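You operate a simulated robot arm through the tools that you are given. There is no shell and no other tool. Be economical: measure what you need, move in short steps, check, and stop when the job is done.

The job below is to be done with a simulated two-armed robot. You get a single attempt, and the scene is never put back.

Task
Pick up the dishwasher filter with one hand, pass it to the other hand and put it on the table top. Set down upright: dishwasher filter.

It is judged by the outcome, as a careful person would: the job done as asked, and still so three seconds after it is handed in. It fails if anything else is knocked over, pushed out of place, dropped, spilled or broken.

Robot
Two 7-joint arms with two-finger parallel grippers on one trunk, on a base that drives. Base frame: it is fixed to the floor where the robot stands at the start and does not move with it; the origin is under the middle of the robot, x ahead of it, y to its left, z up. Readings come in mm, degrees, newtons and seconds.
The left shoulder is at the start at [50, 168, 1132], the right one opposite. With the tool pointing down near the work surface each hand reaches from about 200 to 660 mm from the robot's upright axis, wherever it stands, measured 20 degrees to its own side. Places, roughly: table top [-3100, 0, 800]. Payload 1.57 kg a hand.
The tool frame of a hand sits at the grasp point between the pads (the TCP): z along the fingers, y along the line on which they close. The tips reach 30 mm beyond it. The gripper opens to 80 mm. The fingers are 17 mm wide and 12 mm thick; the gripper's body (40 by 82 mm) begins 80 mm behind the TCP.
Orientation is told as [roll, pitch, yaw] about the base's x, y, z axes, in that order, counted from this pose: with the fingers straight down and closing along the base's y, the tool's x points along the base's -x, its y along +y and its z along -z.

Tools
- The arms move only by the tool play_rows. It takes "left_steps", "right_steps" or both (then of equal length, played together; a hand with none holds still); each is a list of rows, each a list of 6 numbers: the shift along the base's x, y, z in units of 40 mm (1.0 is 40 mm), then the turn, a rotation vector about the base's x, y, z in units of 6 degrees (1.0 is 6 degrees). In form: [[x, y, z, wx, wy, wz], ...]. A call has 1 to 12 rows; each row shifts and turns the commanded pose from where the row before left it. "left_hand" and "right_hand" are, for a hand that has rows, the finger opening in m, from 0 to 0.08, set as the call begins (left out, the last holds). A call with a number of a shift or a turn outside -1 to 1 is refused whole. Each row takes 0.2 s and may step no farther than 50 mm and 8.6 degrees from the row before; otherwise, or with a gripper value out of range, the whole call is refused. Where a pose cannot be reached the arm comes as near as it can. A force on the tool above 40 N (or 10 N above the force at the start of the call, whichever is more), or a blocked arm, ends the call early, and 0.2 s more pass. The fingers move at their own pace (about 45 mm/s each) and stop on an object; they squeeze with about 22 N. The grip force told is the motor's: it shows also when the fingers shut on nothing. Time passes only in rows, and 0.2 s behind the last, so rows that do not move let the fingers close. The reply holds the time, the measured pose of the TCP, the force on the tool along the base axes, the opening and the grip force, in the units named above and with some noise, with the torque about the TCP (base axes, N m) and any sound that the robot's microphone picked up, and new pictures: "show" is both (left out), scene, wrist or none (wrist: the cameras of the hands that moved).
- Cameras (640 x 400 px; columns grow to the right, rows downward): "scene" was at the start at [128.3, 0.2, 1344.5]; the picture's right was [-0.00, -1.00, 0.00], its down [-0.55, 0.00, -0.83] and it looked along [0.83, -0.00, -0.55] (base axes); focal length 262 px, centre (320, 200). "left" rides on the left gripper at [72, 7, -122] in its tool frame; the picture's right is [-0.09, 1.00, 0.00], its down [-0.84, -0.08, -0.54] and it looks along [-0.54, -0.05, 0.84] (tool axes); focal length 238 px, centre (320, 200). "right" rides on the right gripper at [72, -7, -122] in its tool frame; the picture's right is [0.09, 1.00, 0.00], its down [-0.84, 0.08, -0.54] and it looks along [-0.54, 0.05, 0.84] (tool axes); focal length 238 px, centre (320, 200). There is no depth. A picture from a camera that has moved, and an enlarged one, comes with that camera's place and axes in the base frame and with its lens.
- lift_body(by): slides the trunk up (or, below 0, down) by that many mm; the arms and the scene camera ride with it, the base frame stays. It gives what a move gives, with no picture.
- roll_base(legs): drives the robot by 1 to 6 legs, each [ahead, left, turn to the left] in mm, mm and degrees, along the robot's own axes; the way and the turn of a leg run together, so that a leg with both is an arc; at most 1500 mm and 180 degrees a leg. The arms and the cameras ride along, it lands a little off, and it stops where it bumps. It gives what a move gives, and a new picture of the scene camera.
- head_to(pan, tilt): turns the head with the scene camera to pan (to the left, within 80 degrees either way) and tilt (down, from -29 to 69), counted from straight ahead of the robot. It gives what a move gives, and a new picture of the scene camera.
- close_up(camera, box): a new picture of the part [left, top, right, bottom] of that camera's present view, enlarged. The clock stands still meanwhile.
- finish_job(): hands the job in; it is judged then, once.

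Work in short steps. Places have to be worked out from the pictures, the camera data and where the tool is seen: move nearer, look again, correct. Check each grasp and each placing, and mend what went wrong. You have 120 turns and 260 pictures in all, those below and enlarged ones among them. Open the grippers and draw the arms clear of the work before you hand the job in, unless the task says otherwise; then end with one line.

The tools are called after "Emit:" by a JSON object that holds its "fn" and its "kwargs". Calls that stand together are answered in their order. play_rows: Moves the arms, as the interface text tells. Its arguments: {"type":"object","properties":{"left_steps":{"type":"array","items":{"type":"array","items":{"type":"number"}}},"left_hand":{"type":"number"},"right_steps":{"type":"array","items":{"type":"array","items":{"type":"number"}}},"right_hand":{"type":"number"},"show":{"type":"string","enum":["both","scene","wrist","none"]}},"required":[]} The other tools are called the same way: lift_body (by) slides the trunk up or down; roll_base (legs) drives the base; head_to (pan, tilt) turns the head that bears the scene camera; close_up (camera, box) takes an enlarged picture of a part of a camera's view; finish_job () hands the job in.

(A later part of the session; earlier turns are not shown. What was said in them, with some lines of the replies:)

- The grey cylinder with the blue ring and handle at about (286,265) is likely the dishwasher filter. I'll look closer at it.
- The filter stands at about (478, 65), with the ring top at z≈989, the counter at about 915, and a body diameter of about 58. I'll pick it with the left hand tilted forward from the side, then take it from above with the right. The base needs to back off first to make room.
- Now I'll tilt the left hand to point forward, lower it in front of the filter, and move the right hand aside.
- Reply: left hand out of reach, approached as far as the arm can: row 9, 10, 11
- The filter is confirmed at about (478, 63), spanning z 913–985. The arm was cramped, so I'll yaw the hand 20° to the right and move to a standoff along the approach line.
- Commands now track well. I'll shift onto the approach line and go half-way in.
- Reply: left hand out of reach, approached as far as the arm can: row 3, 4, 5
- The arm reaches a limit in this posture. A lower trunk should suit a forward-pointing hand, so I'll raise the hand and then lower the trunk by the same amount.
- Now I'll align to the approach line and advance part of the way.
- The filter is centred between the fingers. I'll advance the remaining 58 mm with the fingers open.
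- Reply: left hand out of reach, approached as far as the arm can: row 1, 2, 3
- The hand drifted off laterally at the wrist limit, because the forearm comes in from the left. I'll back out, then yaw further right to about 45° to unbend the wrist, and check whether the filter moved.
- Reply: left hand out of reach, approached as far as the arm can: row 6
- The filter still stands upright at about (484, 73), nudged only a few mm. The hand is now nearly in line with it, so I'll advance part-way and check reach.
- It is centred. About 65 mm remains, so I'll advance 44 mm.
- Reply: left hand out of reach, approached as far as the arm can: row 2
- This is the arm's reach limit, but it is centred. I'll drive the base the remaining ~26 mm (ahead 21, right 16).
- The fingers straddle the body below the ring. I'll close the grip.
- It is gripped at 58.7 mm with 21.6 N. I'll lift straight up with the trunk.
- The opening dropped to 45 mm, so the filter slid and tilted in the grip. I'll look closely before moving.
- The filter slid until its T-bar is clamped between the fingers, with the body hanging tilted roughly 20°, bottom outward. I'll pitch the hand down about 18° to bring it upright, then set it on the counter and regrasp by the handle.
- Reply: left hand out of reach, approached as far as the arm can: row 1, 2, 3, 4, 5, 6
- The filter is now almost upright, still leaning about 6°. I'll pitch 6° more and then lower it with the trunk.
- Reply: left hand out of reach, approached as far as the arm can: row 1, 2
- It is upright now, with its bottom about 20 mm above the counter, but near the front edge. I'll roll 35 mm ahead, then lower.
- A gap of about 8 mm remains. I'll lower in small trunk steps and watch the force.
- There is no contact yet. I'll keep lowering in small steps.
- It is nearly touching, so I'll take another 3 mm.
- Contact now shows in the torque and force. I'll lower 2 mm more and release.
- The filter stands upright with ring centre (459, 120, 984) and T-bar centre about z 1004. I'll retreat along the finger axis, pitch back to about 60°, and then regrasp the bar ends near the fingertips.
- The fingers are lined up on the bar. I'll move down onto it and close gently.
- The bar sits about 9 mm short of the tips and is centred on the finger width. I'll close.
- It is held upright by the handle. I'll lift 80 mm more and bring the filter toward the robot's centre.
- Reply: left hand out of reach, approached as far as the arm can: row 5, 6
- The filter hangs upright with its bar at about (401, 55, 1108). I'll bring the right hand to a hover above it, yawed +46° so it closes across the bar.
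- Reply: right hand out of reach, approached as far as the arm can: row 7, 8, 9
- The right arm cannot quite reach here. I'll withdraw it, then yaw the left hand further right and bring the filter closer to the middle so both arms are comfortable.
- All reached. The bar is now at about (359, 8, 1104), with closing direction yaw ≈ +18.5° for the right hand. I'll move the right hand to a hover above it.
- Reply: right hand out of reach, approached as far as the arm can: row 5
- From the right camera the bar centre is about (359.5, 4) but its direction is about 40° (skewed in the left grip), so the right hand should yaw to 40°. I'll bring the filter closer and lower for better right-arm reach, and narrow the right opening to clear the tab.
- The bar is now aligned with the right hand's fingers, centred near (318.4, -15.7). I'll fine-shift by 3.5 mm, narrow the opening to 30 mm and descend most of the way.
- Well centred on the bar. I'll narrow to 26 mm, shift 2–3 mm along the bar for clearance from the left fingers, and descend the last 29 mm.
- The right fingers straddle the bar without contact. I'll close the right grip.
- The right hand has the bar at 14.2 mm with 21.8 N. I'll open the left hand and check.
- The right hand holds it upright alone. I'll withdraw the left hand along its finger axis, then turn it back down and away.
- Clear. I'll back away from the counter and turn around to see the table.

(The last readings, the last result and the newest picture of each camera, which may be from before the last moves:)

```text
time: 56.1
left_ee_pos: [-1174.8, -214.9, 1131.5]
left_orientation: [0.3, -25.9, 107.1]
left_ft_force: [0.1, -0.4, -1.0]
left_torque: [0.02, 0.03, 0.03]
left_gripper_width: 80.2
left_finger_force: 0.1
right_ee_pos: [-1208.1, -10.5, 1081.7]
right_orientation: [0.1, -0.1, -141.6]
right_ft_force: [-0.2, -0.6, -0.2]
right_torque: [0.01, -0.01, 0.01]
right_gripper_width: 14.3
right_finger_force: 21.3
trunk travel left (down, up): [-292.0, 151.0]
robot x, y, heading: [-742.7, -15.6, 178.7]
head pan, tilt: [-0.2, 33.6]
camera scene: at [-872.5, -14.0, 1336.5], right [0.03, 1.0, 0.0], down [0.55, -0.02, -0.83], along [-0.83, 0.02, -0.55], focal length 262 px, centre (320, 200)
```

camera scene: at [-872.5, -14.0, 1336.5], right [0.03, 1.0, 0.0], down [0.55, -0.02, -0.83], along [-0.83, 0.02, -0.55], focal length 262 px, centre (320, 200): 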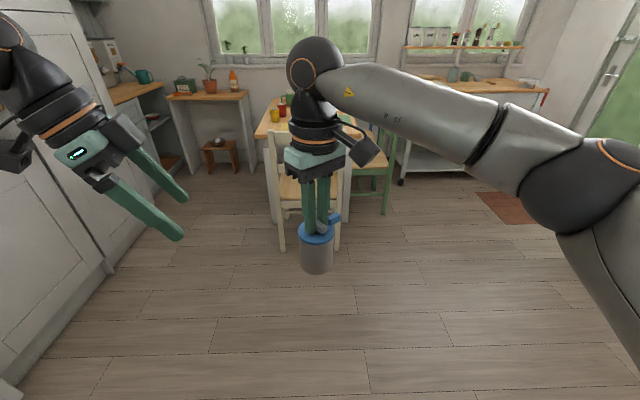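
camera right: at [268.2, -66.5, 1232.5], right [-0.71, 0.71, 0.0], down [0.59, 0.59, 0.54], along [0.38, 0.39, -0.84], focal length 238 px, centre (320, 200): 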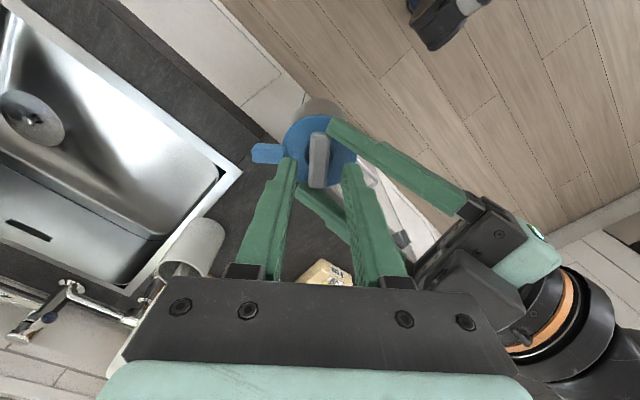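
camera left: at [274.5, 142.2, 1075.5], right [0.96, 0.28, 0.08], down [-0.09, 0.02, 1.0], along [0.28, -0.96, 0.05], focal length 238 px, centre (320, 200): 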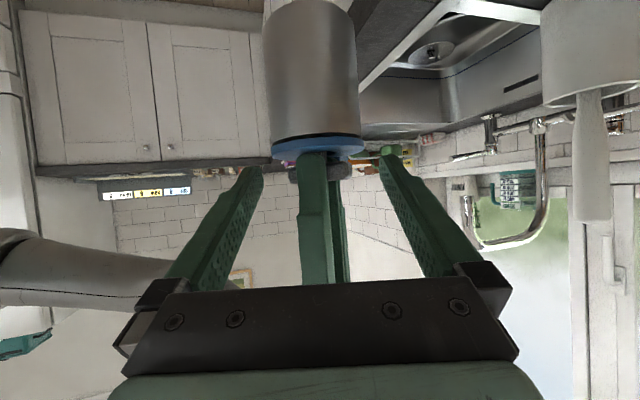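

The table is ahead with chairs around it. I'll move the right hand aside (world +y) and drive closer to see.

Emit:
{"fn": "play_rows", "kwargs": {"right_steps": [[0.1, 0.8, 0, 0, 0, 0], [0.1, 0.8, 0, 0, 0, 0], [0.1, 0.8, 0, 0, 0, 0], [0.1, 0.8, 0, 0, 0, 0], [0.1, 0.8, 0, 0, 0, 0], [0.1, 0.8, 0, 0, 0, 0]], "show": "none"}}

Emit:
{"fn": "roll_base", "kwargs": {"legs": [[500, 0, 0]]}}

```text
time: 57.5
left_ee_pos: [-1175.0, -214.5, 1132.6]
left_orientation: [0.4, -26.0, 107.2]
left_ft_force: [0.4, -0.1, 0.8]
left_torque: [0.01, -0.01, -0.02]
left_gripper_width: 80.0
left_finger_force: 0.1
right_ee_pos: [-1185.1, 180.7, 1082.5]
right_orientation: [0.1, -0.1, -141.6]
right_ft_force: [0.5, -0.3, 0.0]
right_torque: [-0.02, 0.0, 0.02]
right_gripper_width: 14.3
right_finger_force: 22.3
trunk travel left (down, up): [-292.0, 151.0]
robot x, y, heading: [-742.5, -16.4, 178.6]
head pan, tilt: [-0.2, 33.6]
```

```text
time: 60.5
left_ee_pos: [-1682.2, -206.0, 1133.5]
left_orientation: [0.3, -25.9, 107.6]
left_ft_force: [-0.1, -0.3, 0.1]
left_torque: [0.0, -0.01, 0.02]
left_gripper_width: 80.0
left_finger_force: 0.1
right_ee_pos: [-1696.0, 189.2, 1082.8]
right_orientation: [0.1, 0.0, -141.3]
right_ft_force: [-0.9, 0.9, 0.2]
right_torque: [0.01, -0.02, -0.06]
right_gripper_width: 14.3
right_finger_force: 22.2
trunk travel left (down, up): [-292.0, 151.0]
robot x, y, heading: [-1248.9, -3.0, 178.9]
head pan, tilt: [-0.2, 33.6]
camera scene: at [-1381.2, -3.4, 1336.4], right [0.02, 1.0, 0.0], down [0.55, -0.01, -0.83], along [-0.83, 0.02, -0.55], focal length 262 px, centre (320, 200)
```

scene: 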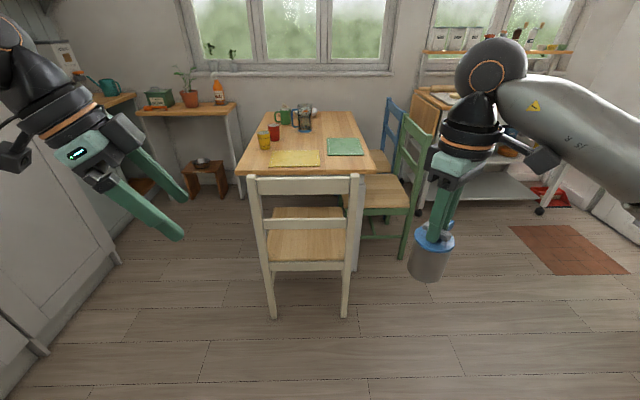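

I can see the table clearly: near edge about x≈-2434, y from -355 to +270. I'll zoom in on the tabletop for free space.

Emit:
{"fn": "close_up", "kwargs": {"camera": "scene", "box": [220, 90, 400, 200]}}

Emit:
{"fn": "close_up", "kwargs": {"camera": "scene", "box": [0, 60, 400, 310]}}

```text
3.56 times, centred on (310, 145) of scene
camera zoom: at [-1381.2, -3.4, 1336.4], right [0.02, 1.0, 0.0], down [0.55, -0.01, -0.83], along [-0.83, 0.02, -0.55], focal length 932 px, centre (356, 396)
```

zoom: 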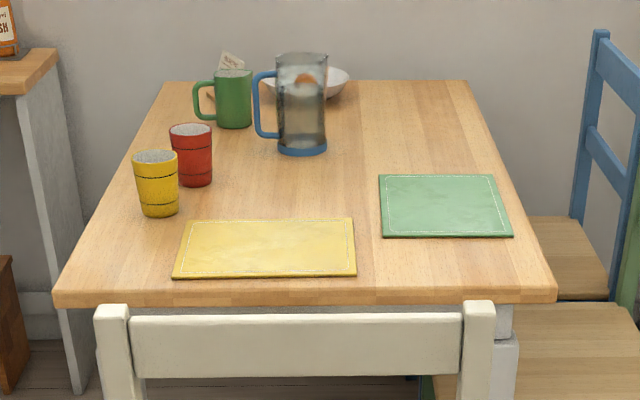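

```text
1.60 times, centred on (200, 185) of scene
camera zoom: at [-1381.2, -3.4, 1336.4], right [0.02, 1.0, 0.0], down [0.55, -0.01, -0.83], along [-0.83, 0.02, -0.55], focal length 419 px, centre (512, 224)
```

zoom: 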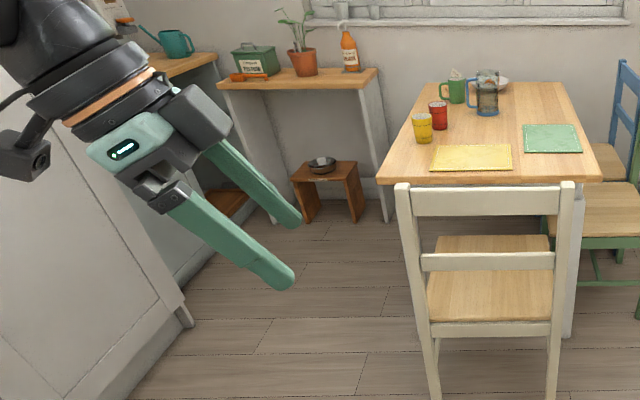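

The best free spot is the near-right corner strip of the table, around (-2495, 175), clear of mats and cups. I'll stand to the right of the white chair and turn left toward it.

Emit:
{"fn": "roll_base", "kwargs": {"legs": [[650, -430, 0], [0, 0, 42]]}}

```text
time: 66.8
left_ee_pos: [-2075.5, 6.2, 1132.6]
left_orientation: [0.4, -25.9, 150.0]
left_ft_force: [0.2, -0.9, 0.1]
left_torque: [-0.01, 0.0, 0.01]
left_gripper_width: 80.2
left_finger_force: 0.0
right_ee_pos: [-2351.6, 287.7, 1083.8]
right_orientation: [0.1, 0.0, -98.7]
right_ft_force: [1.0, 0.4, 0.1]
right_torque: [0.0, -0.03, 0.0]
right_gripper_width: 14.4
right_finger_force: 21.8
trunk travel left (down, up): [-292.0, 151.0]
robot x, y, heading: [-1891.4, 444.7, -138.6]
head pan, tilt: [-0.2, 33.6]
camera scene: at [-1991.4, 359.5, 1336.5], right [-0.66, 0.75, 0.0], down [0.42, 0.37, -0.83], along [-0.63, -0.55, -0.55], focal length 262 px, centre (320, 200)
```

scene: 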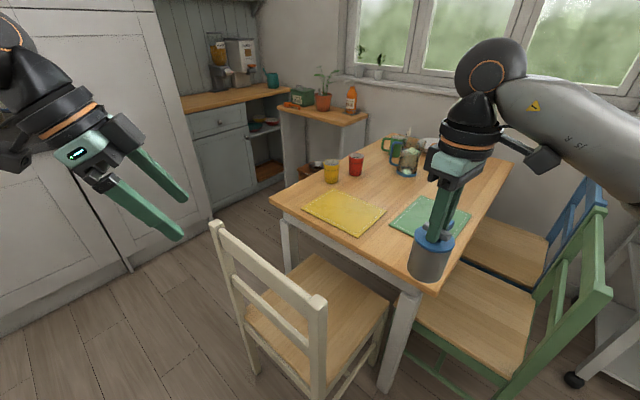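

Combining both views, the table top is at z≈742, its near edge at x≈-2540 and right edge at y≈297. The target is about (-2620, 180). I'll shift the base closer, keeping clear of the white chair's post at (-2240, 150).

Emit:
{"fn": "roll_base", "kwargs": {"legs": [[135, -193, 0], [0, 0, 8]]}}

```text
time: 69.7
left_ee_pos: [-2241.8, 40.3, 1133.6]
left_orientation: [0.4, -25.9, 158.1]
left_ft_force: [0.4, 0.4, -0.4]
left_torque: [-0.02, -0.01, -0.01]
left_gripper_width: 79.9
left_finger_force: 0.1
right_ee_pos: [-2554.0, 280.0, 1082.1]
right_orientation: [0.1, 0.0, -90.8]
right_ft_force: [-0.9, -0.4, 0.4]
right_torque: [0.01, 0.02, -0.01]
right_gripper_width: 14.3
right_finger_force: 22.5
trunk travel left (down, up): [-292.0, 151.0]
robot x, y, heading: [-2123.0, 496.6, -130.6]
head pan, tilt: [-0.2, 33.6]
camera scene: at [-2206.1, 401.1, 1336.5], right [-0.76, 0.65, 0.0], down [0.36, 0.42, -0.83], along [-0.54, -0.63, -0.55], focal length 262 px, centre (320, 200)
```

scene: 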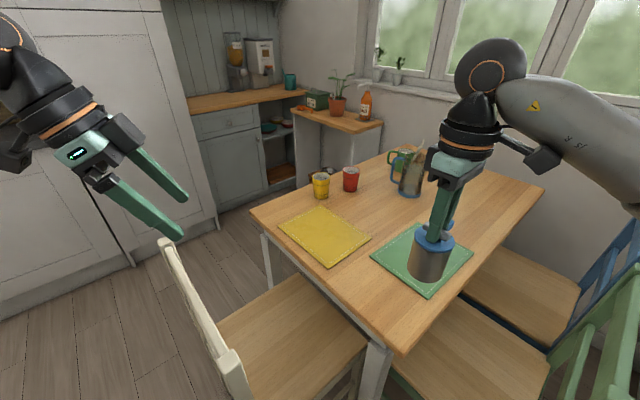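

The corner check confirms the table height. I'll move the filter over (-2620, 175), then lower with the arm only, since the left hand is above the chair back.

Emit:
{"fn": "play_rows", "kwargs": {"right_steps": [[-0.41, -0.65, 0, 0, 0, 0], [-0.41, -0.65, 0, 0, 0, 0], [-0.41, -0.65, 0, 0, 0, 0], [-0.41, -0.65, 0, 0, 0, 0], [0, 0, -0.8, 0, 0, 0], [0, 0, -0.8, 0, 0, 0], [0, 0, -0.8, 0, 0, 0], [0, 0, -0.8, 0, 0, 0], [0, 0, -0.8, 0, 0, 0]], "show": "both"}}

```text
time: 71.7
left_ee_pos: [-2239.9, 39.3, 1133.2]
left_orientation: [0.4, -25.9, 158.2]
left_ft_force: [0.4, 0.1, 0.3]
left_torque: [-0.01, 0.02, -0.04]
left_gripper_width: 79.9
left_finger_force: 0.0
right_ee_pos: [-2580.8, 221.8, 920.5]
right_orientation: [0.1, 0.0, -90.7]
right_ft_force: [-0.3, -0.6, -0.2]
right_torque: [0.0, 0.0, -0.04]
right_gripper_width: 14.1
right_finger_force: 22.0
right hand out of reach, approached as far as the arm can: row 2, 3, 4
trunk travel left (down, up): [-292.0, 151.0]
robot x, y, heading: [-2119.3, 496.9, -130.3]
head pan, tilt: [-0.2, 33.6]
camera scene: at [-2206.5, 401.2, 1336.5], right [-0.76, 0.65, 0.0], down [0.36, 0.42, -0.83], along [-0.54, -0.63, -0.55], focal length 262 px, centre (320, 200)
camera right: at [-2586.8, 292.2, 1041.3], right [1.0, 0.08, 0.0], down [0.07, -0.84, 0.54], along [0.05, -0.54, -0.84], focal length 238 px, centre (320, 200)
```

scene: 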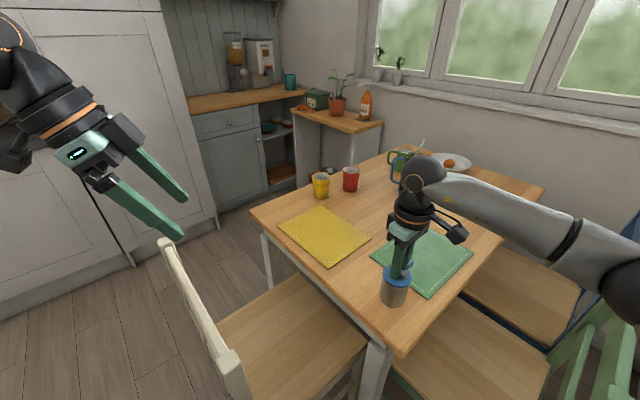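
right: 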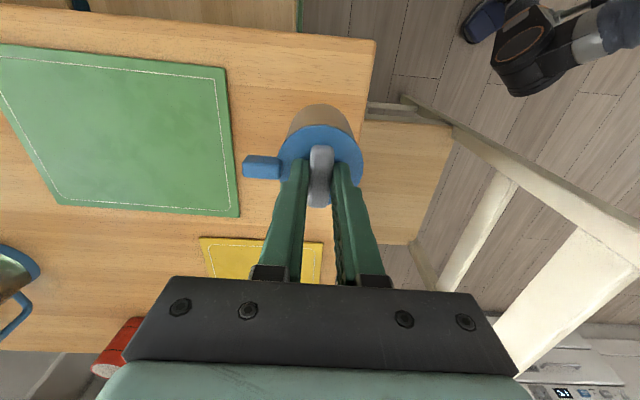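

The arm now has more reach at this lower height, so I'll move the remaining (-39, -40).

Emit:
{"fn": "play_rows", "kwargs": {"right_steps": [[-0.33, -0.33, -0.1, 0, 0, 0], [-0.33, -0.33, -0.1, 0, 0, 0], [-0.33, -0.33, -0.1, 0, 0, 0]], "show": "both"}}

Emit:
{"fn": "close_up", "kwargs": {"camera": "scene", "box": [320, 200, 480, 320]}}

```text
time: 72.5
left_ee_pos: [-2240.7, 40.5, 1133.4]
left_orientation: [0.4, -25.9, 158.1]
left_ft_force: [0.5, -0.3, -0.2]
left_torque: [0.04, 0.02, 0.01]
left_gripper_width: 79.8
left_finger_force: 0.1
right_ee_pos: [-2587.7, 214.7, 918.6]
right_orientation: [0.0, 0.0, -90.8]
right_ft_force: [-0.5, 0.2, 0.3]
right_torque: [0.01, -0.01, -0.03]
right_gripper_width: 14.4
right_finger_force: 21.9
right hand out of reach, approached as far as the arm can: row 1, 2, 3
trunk travel left (down, up): [-292.0, 151.0]
robot x, y, heading: [-2121.6, 497.8, -130.5]
head pan, tilt: [-0.2, 33.6]
camera scene: at [-2206.3, 401.3, 1336.5], right [-0.76, 0.65, 0.0], down [0.36, 0.42, -0.83], along [-0.54, -0.63, -0.55], focal length 262 px, centre (320, 200)
camera right: at [-2593.1, 285.3, 1039.4], right [1.0, 0.08, 0.0], down [0.07, -0.84, 0.54], along [0.05, -0.54, -0.84], focal length 238 px, centre (320, 200)
```

scene: 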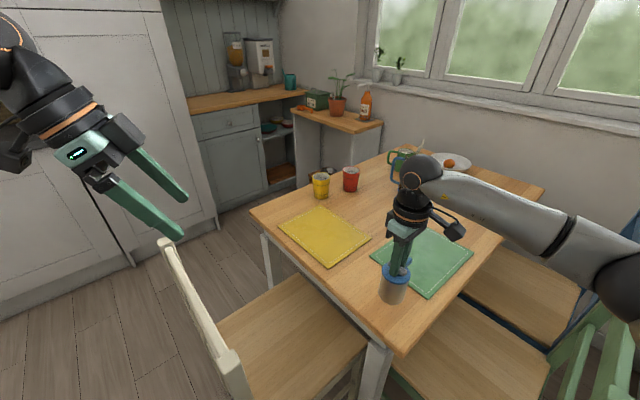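
right: 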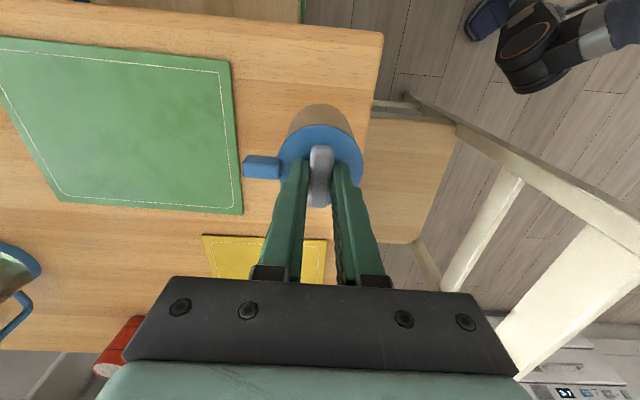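

```text
3.33 times, centred on (400, 260) of scene
camera zoom: at [-2206.3, 401.3, 1336.5], right [-0.76, 0.65, 0.0], down [0.36, 0.42, -0.83], along [-0.54, -0.63, -0.55], focal length 874 px, centre (53, 0)
```

zoom: 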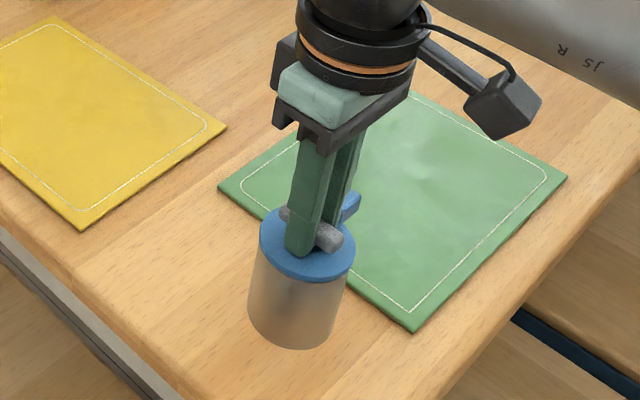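

The arm is at its reach limit, so I'll roll the base 28 mm in world -x to bring the filter well inside the edge while keeping clear of the chair.

Emit:
{"fn": "roll_base", "kwargs": {"legs": [[18, -21, 0]]}}

Emit:
{"fn": "play_rows", "kwargs": {"right_steps": [[0, 0, -0.4, 0, 0, 0], [0, 0, -0.4, 0, 0, 0], [0, 0, -0.25, 0, 0, 0]], "show": "none"}}

Emit:
{"fn": "close_up", "kwargs": {"camera": "scene", "box": [320, 200, 480, 320]}}

```text
time: 73.4
left_ee_pos: [-2267.9, 41.0, 1132.9]
left_orientation: [0.4, -25.9, 158.1]
left_ft_force: [-0.6, -0.6, -0.7]
left_torque: [-0.02, 0.0, -0.01]
left_gripper_width: 79.9
left_finger_force: 0.1
right_ee_pos: [-2614.3, 213.6, 917.3]
right_orientation: [0.2, 0.0, -90.7]
right_ft_force: [0.5, 0.3, 0.0]
right_torque: [0.03, 0.01, 0.03]
right_gripper_width: 14.2
right_finger_force: 21.3
trunk travel left (down, up): [-292.0, 151.0]
robot x, y, heading: [-2150.2, 501.0, -130.5]
head pan, tilt: [-0.2, 33.6]
camera scene: at [-2234.3, 401.4, 1336.4], right [-0.76, 0.65, 0.0], down [0.36, 0.42, -0.83], along [-0.54, -0.63, -0.55], focal length 262 px, centre (320, 200)
```

scene: 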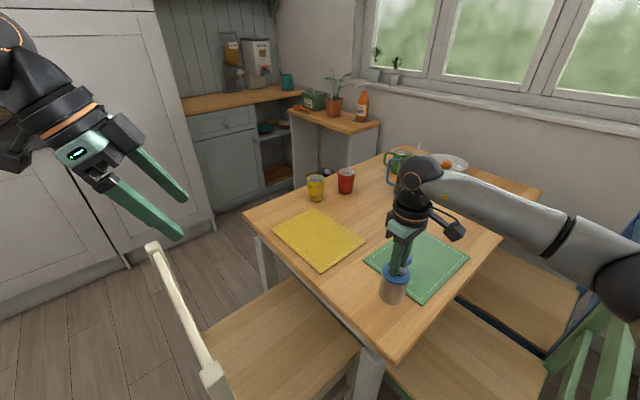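

```text
time: 74.2
left_ee_pos: [-2267.1, 39.0, 1132.7]
left_orientation: [0.4, -25.9, 158.2]
left_ft_force: [0.1, 0.6, 0.6]
left_torque: [-0.03, -0.02, -0.01]
left_gripper_width: 79.8
left_finger_force: 0.1
right_ee_pos: [-2616.7, 215.6, 875.7]
right_orientation: [0.3, 0.0, -90.7]
right_ft_force: [-0.2, 0.5, -0.4]
right_torque: [0.04, -0.01, 0.03]
right_gripper_width: 14.3
right_finger_force: 22.1
trunk travel left (down, up): [-292.0, 151.0]
robot x, y, heading: [-2145.0, 496.7, -130.4]
head pan, tilt: [-0.2, 33.6]
```

```text
3.33 times, centred on (400, 260) of scene
camera zoom: at [-2233.6, 401.4, 1336.5], right [-0.76, 0.65, 0.0], down [0.36, 0.42, -0.83], along [-0.54, -0.63, -0.55], focal length 874 px, centre (53, 0)
```

zoom: 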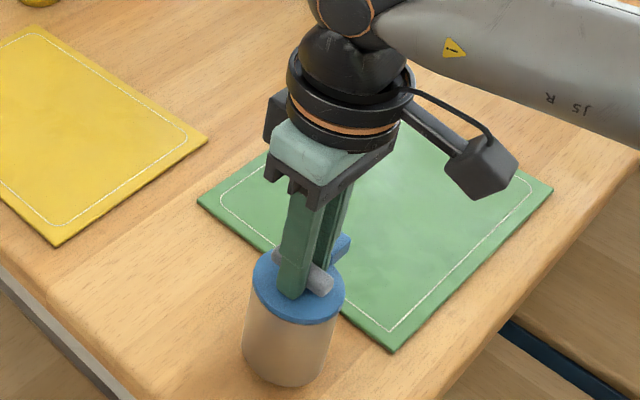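

It is positioned on the bare wood between the mat and the edge. I'll lower in small steps to contact.

Emit:
{"fn": "play_rows", "kwargs": {"right_steps": [[0, 0, -0.2, 0, 0, 0], [0, 0, -0.15, 0, 0, 0], [0, 0, -0.08, 0, 0, 0], [0, 0, -0.05, 0, 0, 0]], "show": "none"}}

Emit:
{"fn": "close_up", "kwargs": {"camera": "scene", "box": [340, 230, 460, 330]}}

```text
time: 75.2
left_ee_pos: [-2267.6, 41.2, 1133.4]
left_orientation: [0.5, -25.9, 158.0]
left_ft_force: [-0.5, 0.8, -0.6]
left_torque: [-0.01, -0.03, -0.02]
left_gripper_width: 80.1
left_finger_force: 0.0
right_ee_pos: [-2614.7, 214.2, 860.6]
right_orientation: [-0.1, -0.3, -90.7]
right_ft_force: [-4.2, 1.8, 15.6]
right_torque: [0.41, 0.1, 0.04]
right_gripper_width: 14.4
right_finger_force: 22.1
trunk travel left (down, up): [-292.0, 151.0]
robot x, y, heading: [-2147.5, 500.2, -130.5]
head pan, tilt: [-0.2, 33.6]
```

```text
4.00 times, centred on (400, 280) of scene
camera zoom: at [-2232.6, 402.4, 1336.9], right [-0.76, 0.65, 0.0], down [0.36, 0.42, -0.83], along [-0.54, -0.63, -0.55], focal length 1048 px, centre (0, -120)
```

zoom: 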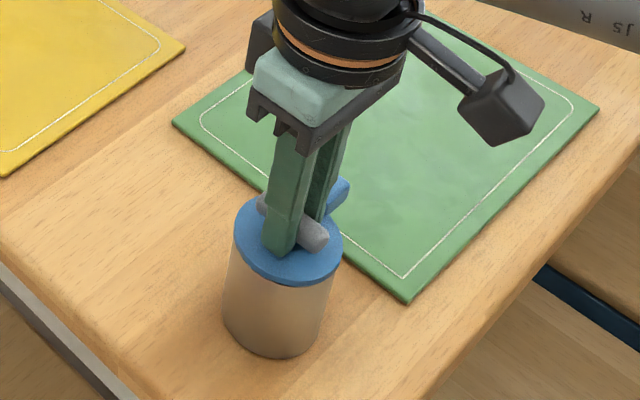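

It is on the table with 15 N of contact. I'll ease up 3 mm to unload, then check.

Emit:
{"fn": "play_rows", "kwargs": {"right_steps": [[0, 0, 0.08, 0, 0, 0], [0, 0, 0, 0, 0, 0]], "show": "none"}}

Emit:
{"fn": "close_up", "kwargs": {"camera": "right", "box": [220, 80, 420, 205]}}

```text
time: 75.8
left_ee_pos: [-2267.0, 39.2, 1133.2]
left_orientation: [0.4, -25.9, 158.1]
left_ft_force: [-0.1, 0.4, -0.2]
left_torque: [0.03, 0.05, -0.02]
left_gripper_width: 79.8
left_finger_force: 0.1
right_ee_pos: [-2615.5, 214.5, 859.2]
right_orientation: [0.2, -0.1, -90.7]
right_ft_force: [-2.8, -1.2, 6.2]
right_torque: [-0.31, 0.16, -0.09]
right_gripper_width: 14.2
right_finger_force: 22.6
trunk travel left (down, up): [-292.0, 151.0]
robot x, y, heading: [-2144.8, 498.6, -130.6]
head pan, tilt: [-0.2, 33.6]
```

```text
3.20 times, centred on (320, 142) of right
camera zoom: at [-2619.8, 285.8, 981.2], right [1.0, 0.08, 0.0], down [0.07, -0.84, 0.54], along [0.05, -0.54, -0.84], focal length 763 px, centre (320, 384)
```

zoom: 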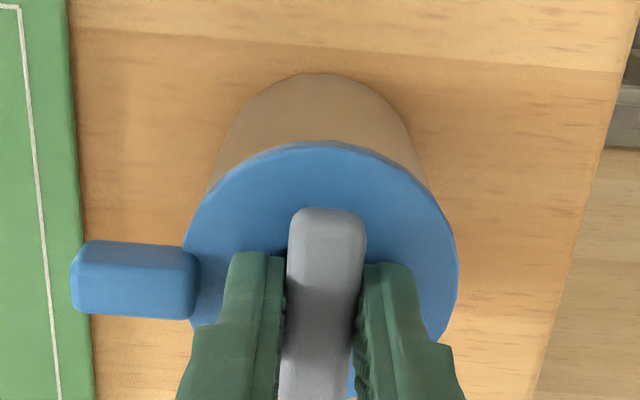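

It sits flat on bare wood. I'll release with a small opening of 28 mm, because the tab is close.

Emit:
{"fn": "play_rows", "kwargs": {"right_steps": [[0, 0, 0, 0, 0, 0], [0, 0, 0, 0, 0, 0], [0, 0, 0, 0, 0, 0]], "right_hand": 0.028, "show": "none"}}

Emit:
{"fn": "close_up", "kwargs": {"camera": "right", "box": [220, 80, 420, 205]}}

Emit:
{"fn": "close_up", "kwargs": {"camera": "scene", "box": [340, 230, 460, 330]}}

```text
time: 76.6
left_ee_pos: [-2268.4, 39.3, 1133.2]
left_orientation: [0.4, -25.9, 158.0]
left_ft_force: [0.0, 0.1, 0.4]
left_torque: [0.04, 0.05, 0.0]
left_gripper_width: 79.9
left_finger_force: 0.0
right_ee_pos: [-2615.3, 214.5, 860.7]
right_orientation: [0.1, -0.1, -90.6]
right_ft_force: [0.1, -0.4, -0.1]
right_torque: [-0.01, 0.01, 0.02]
right_gripper_width: 27.9
right_finger_force: 0.1
trunk travel left (down, up): [-292.0, 151.0]
robot x, y, heading: [-2151.1, 497.9, -130.7]
head pan, tilt: [-0.2, 33.6]
```

```text
3.20 times, centred on (320, 142) of right
camera zoom: at [-2620.2, 285.8, 981.3], right [1.0, 0.08, 0.0], down [0.07, -0.84, 0.54], along [0.05, -0.54, -0.84], focal length 763 px, centre (320, 384)
```

zoom: 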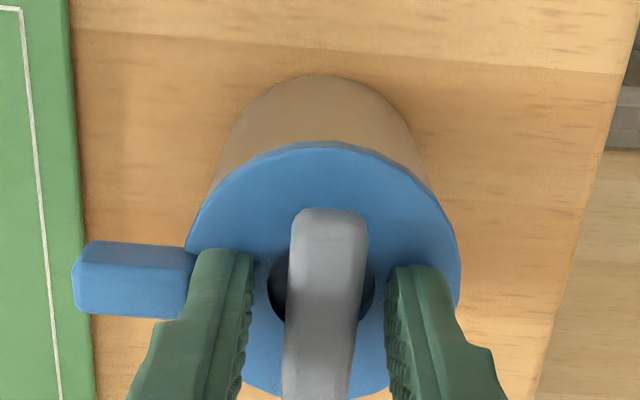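

```text
4.00 times, centred on (400, 280) of scene
camera zoom: at [-2233.5, 401.5, 1336.5], right [-0.76, 0.65, 0.0], down [0.36, 0.42, -0.83], along [-0.54, -0.63, -0.55], focal length 1048 px, centre (0, -120)
```

zoom: 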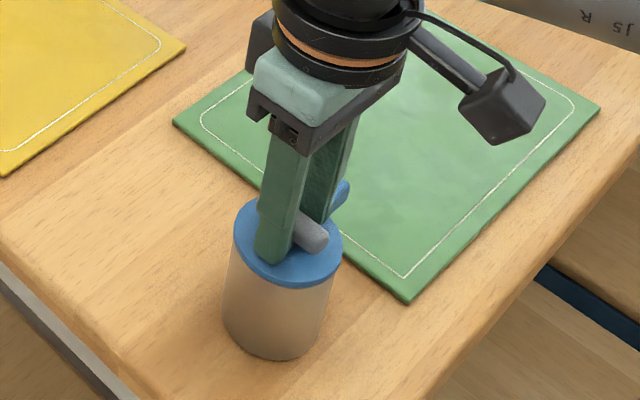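

It is released and standing; the fingers are clear of both the bar and the tab. I'll raise the right hand straight up, then pull it back.

Emit:
{"fn": "play_rows", "kwargs": {"right_steps": [[0, 0, 0.3, 0, 0, 0], [0, 0, 0.5, 0, 0, 0], [0, 0, 0.8, 0, 0, 0], [0, 0, 0.8, 0, 0, 0], [0, 0.2, 0.8, 0, 0, 0], [0.5, 0.5, 0.6, 0, 0, 0], [0.6, 0.6, 0.2, 0, 0, 0], [0.6, 0.6, 0, 0, 0, 0], [0.6, 0.6, 0, 0, 0, 0]], "show": "scene"}}

Emit:
{"fn": "close_up", "kwargs": {"camera": "scene", "box": [240, 140, 480, 360]}}

```text
time: 78.6
left_ee_pos: [-2267.2, 40.5, 1132.8]
left_orientation: [0.5, -25.8, 158.0]
left_ft_force: [0.4, 0.0, -0.5]
left_torque: [0.0, -0.04, 0.0]
left_gripper_width: 79.8
left_finger_force: 0.0
right_ee_pos: [-2524.0, 313.7, 1020.8]
right_orientation: [0.0, -0.1, -90.8]
right_ft_force: [-0.1, 1.0, 0.8]
right_torque: [-0.04, 0.02, 0.0]
right_gripper_width: 28.2
right_finger_force: 0.0
trunk travel left (down, up): [-292.0, 151.0]
robot x, y, heading: [-2148.5, 498.1, -130.2]
head pan, tilt: [-0.2, 33.6]
camera scene: at [-2233.4, 401.7, 1336.5], right [-0.76, 0.65, 0.0], down [0.36, 0.42, -0.83], along [-0.54, -0.63, -0.55], focal length 262 px, centre (320, 200)
```

scene: 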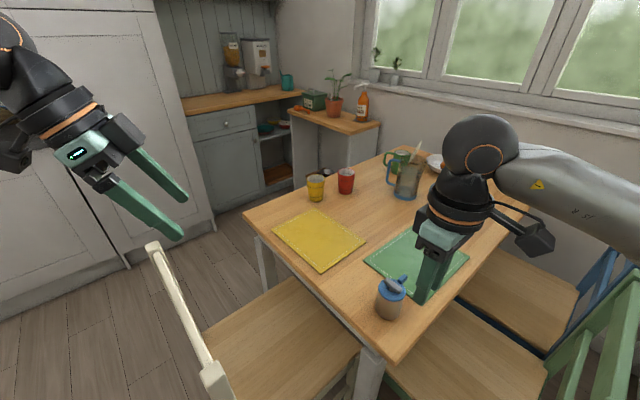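

```text
1.82 times, centred on (360, 250) of scene
camera zoom: at [-2233.4, 401.7, 1336.5], right [-0.76, 0.65, 0.0], down [0.36, 0.42, -0.83], along [-0.54, -0.63, -0.55], focal length 476 px, centre (247, 109)
```

zoom: 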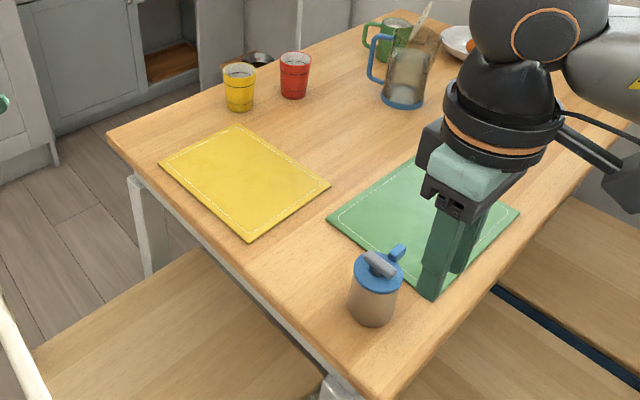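

The filter stands upright on the bare table top and nothing else has moved. I'll open the right gripper fully and back the robot away so both arms are clear.

Emit:
{"fn": "roll_base", "kwargs": {"legs": [[-250, 0, 0]]}}

Emit:
{"fn": "play_rows", "kwargs": {"right_steps": [[0, 0, 0.3, 0, 0, 0], [0, 0, 0, 0, 0, 0], [0, 0, 0, 0, 0, 0]], "right_hand": 0.08, "show": "scene"}}

```text
time: 80.4
left_ee_pos: [-2105.2, 231.1, 1132.3]
left_orientation: [0.4, -25.9, 158.1]
left_ft_force: [0.7, 0.2, 0.4]
left_torque: [-0.03, 0.01, -0.01]
left_gripper_width: 80.1
left_finger_force: 0.0
right_ee_pos: [-2360.1, 503.2, 1019.8]
right_orientation: [0.2, -0.1, -90.7]
right_ft_force: [0.7, 0.3, 1.0]
right_torque: [0.0, 0.02, -0.04]
right_gripper_width: 28.0
right_finger_force: 0.1
trunk travel left (down, up): [-292.0, 151.0]
robot x, y, heading: [-1983.1, 688.0, -130.6]
head pan, tilt: [-0.2, 33.6]
camera scene: at [-2070.2, 592.4, 1336.6], right [-0.76, 0.65, 0.0], down [0.36, 0.42, -0.83], along [-0.54, -0.63, -0.55], focal length 262 px, centre (320, 200)
```

scene: 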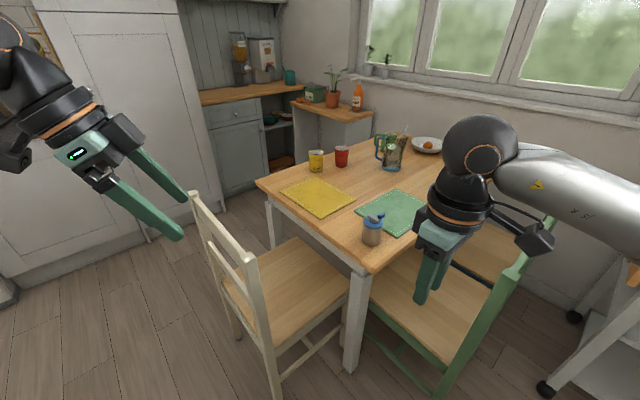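

```text
time: 81.2
left_ee_pos: [-2104.8, 228.9, 1133.1]
left_orientation: [0.5, -25.8, 158.1]
left_ft_force: [-0.2, 0.5, 0.3]
left_torque: [0.03, 0.0, 0.04]
left_gripper_width: 80.0
left_finger_force: 0.0
right_ee_pos: [-2362.1, 502.1, 1031.7]
right_orientation: [0.1, 0.0, -90.7]
right_ft_force: [0.7, 0.2, 0.3]
right_torque: [0.0, 0.01, -0.02]
right_gripper_width: 80.3
right_finger_force: 0.0
trunk travel left (down, up): [-292.0, 151.0]
robot x, y, heading: [-1986.8, 686.9, -130.4]
head pan, tilt: [-0.2, 33.6]
camera scene: at [-2070.6, 591.9, 1336.5], right [-0.76, 0.65, 0.0], down [0.36, 0.42, -0.83], along [-0.54, -0.63, -0.55], focal length 262 px, centre (320, 200)
```

scene: 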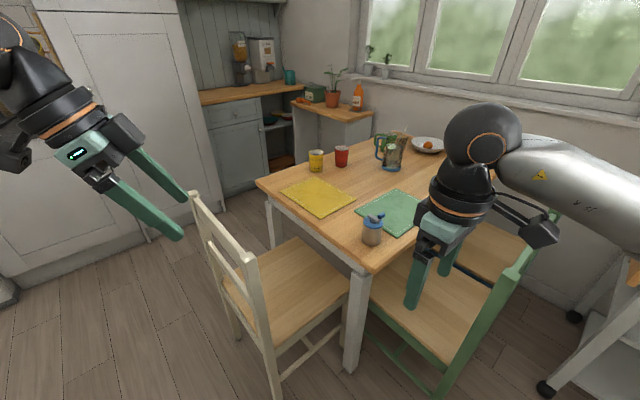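

The filter stands upright on the table, both grippers are open, and the arms are clear. I'll hand the job in.

Emit:
{"fn": "finish_job", "kwargs": {}}

```text
The job is handed in.
```

The dishwasher filter was picked up with the left hand, passed to the right hand in the air, and set upright on the table top. It slipped in the first grip, so I set it back on the counter and picked it up again by its handle; I saw nothing else moved or knocked over.
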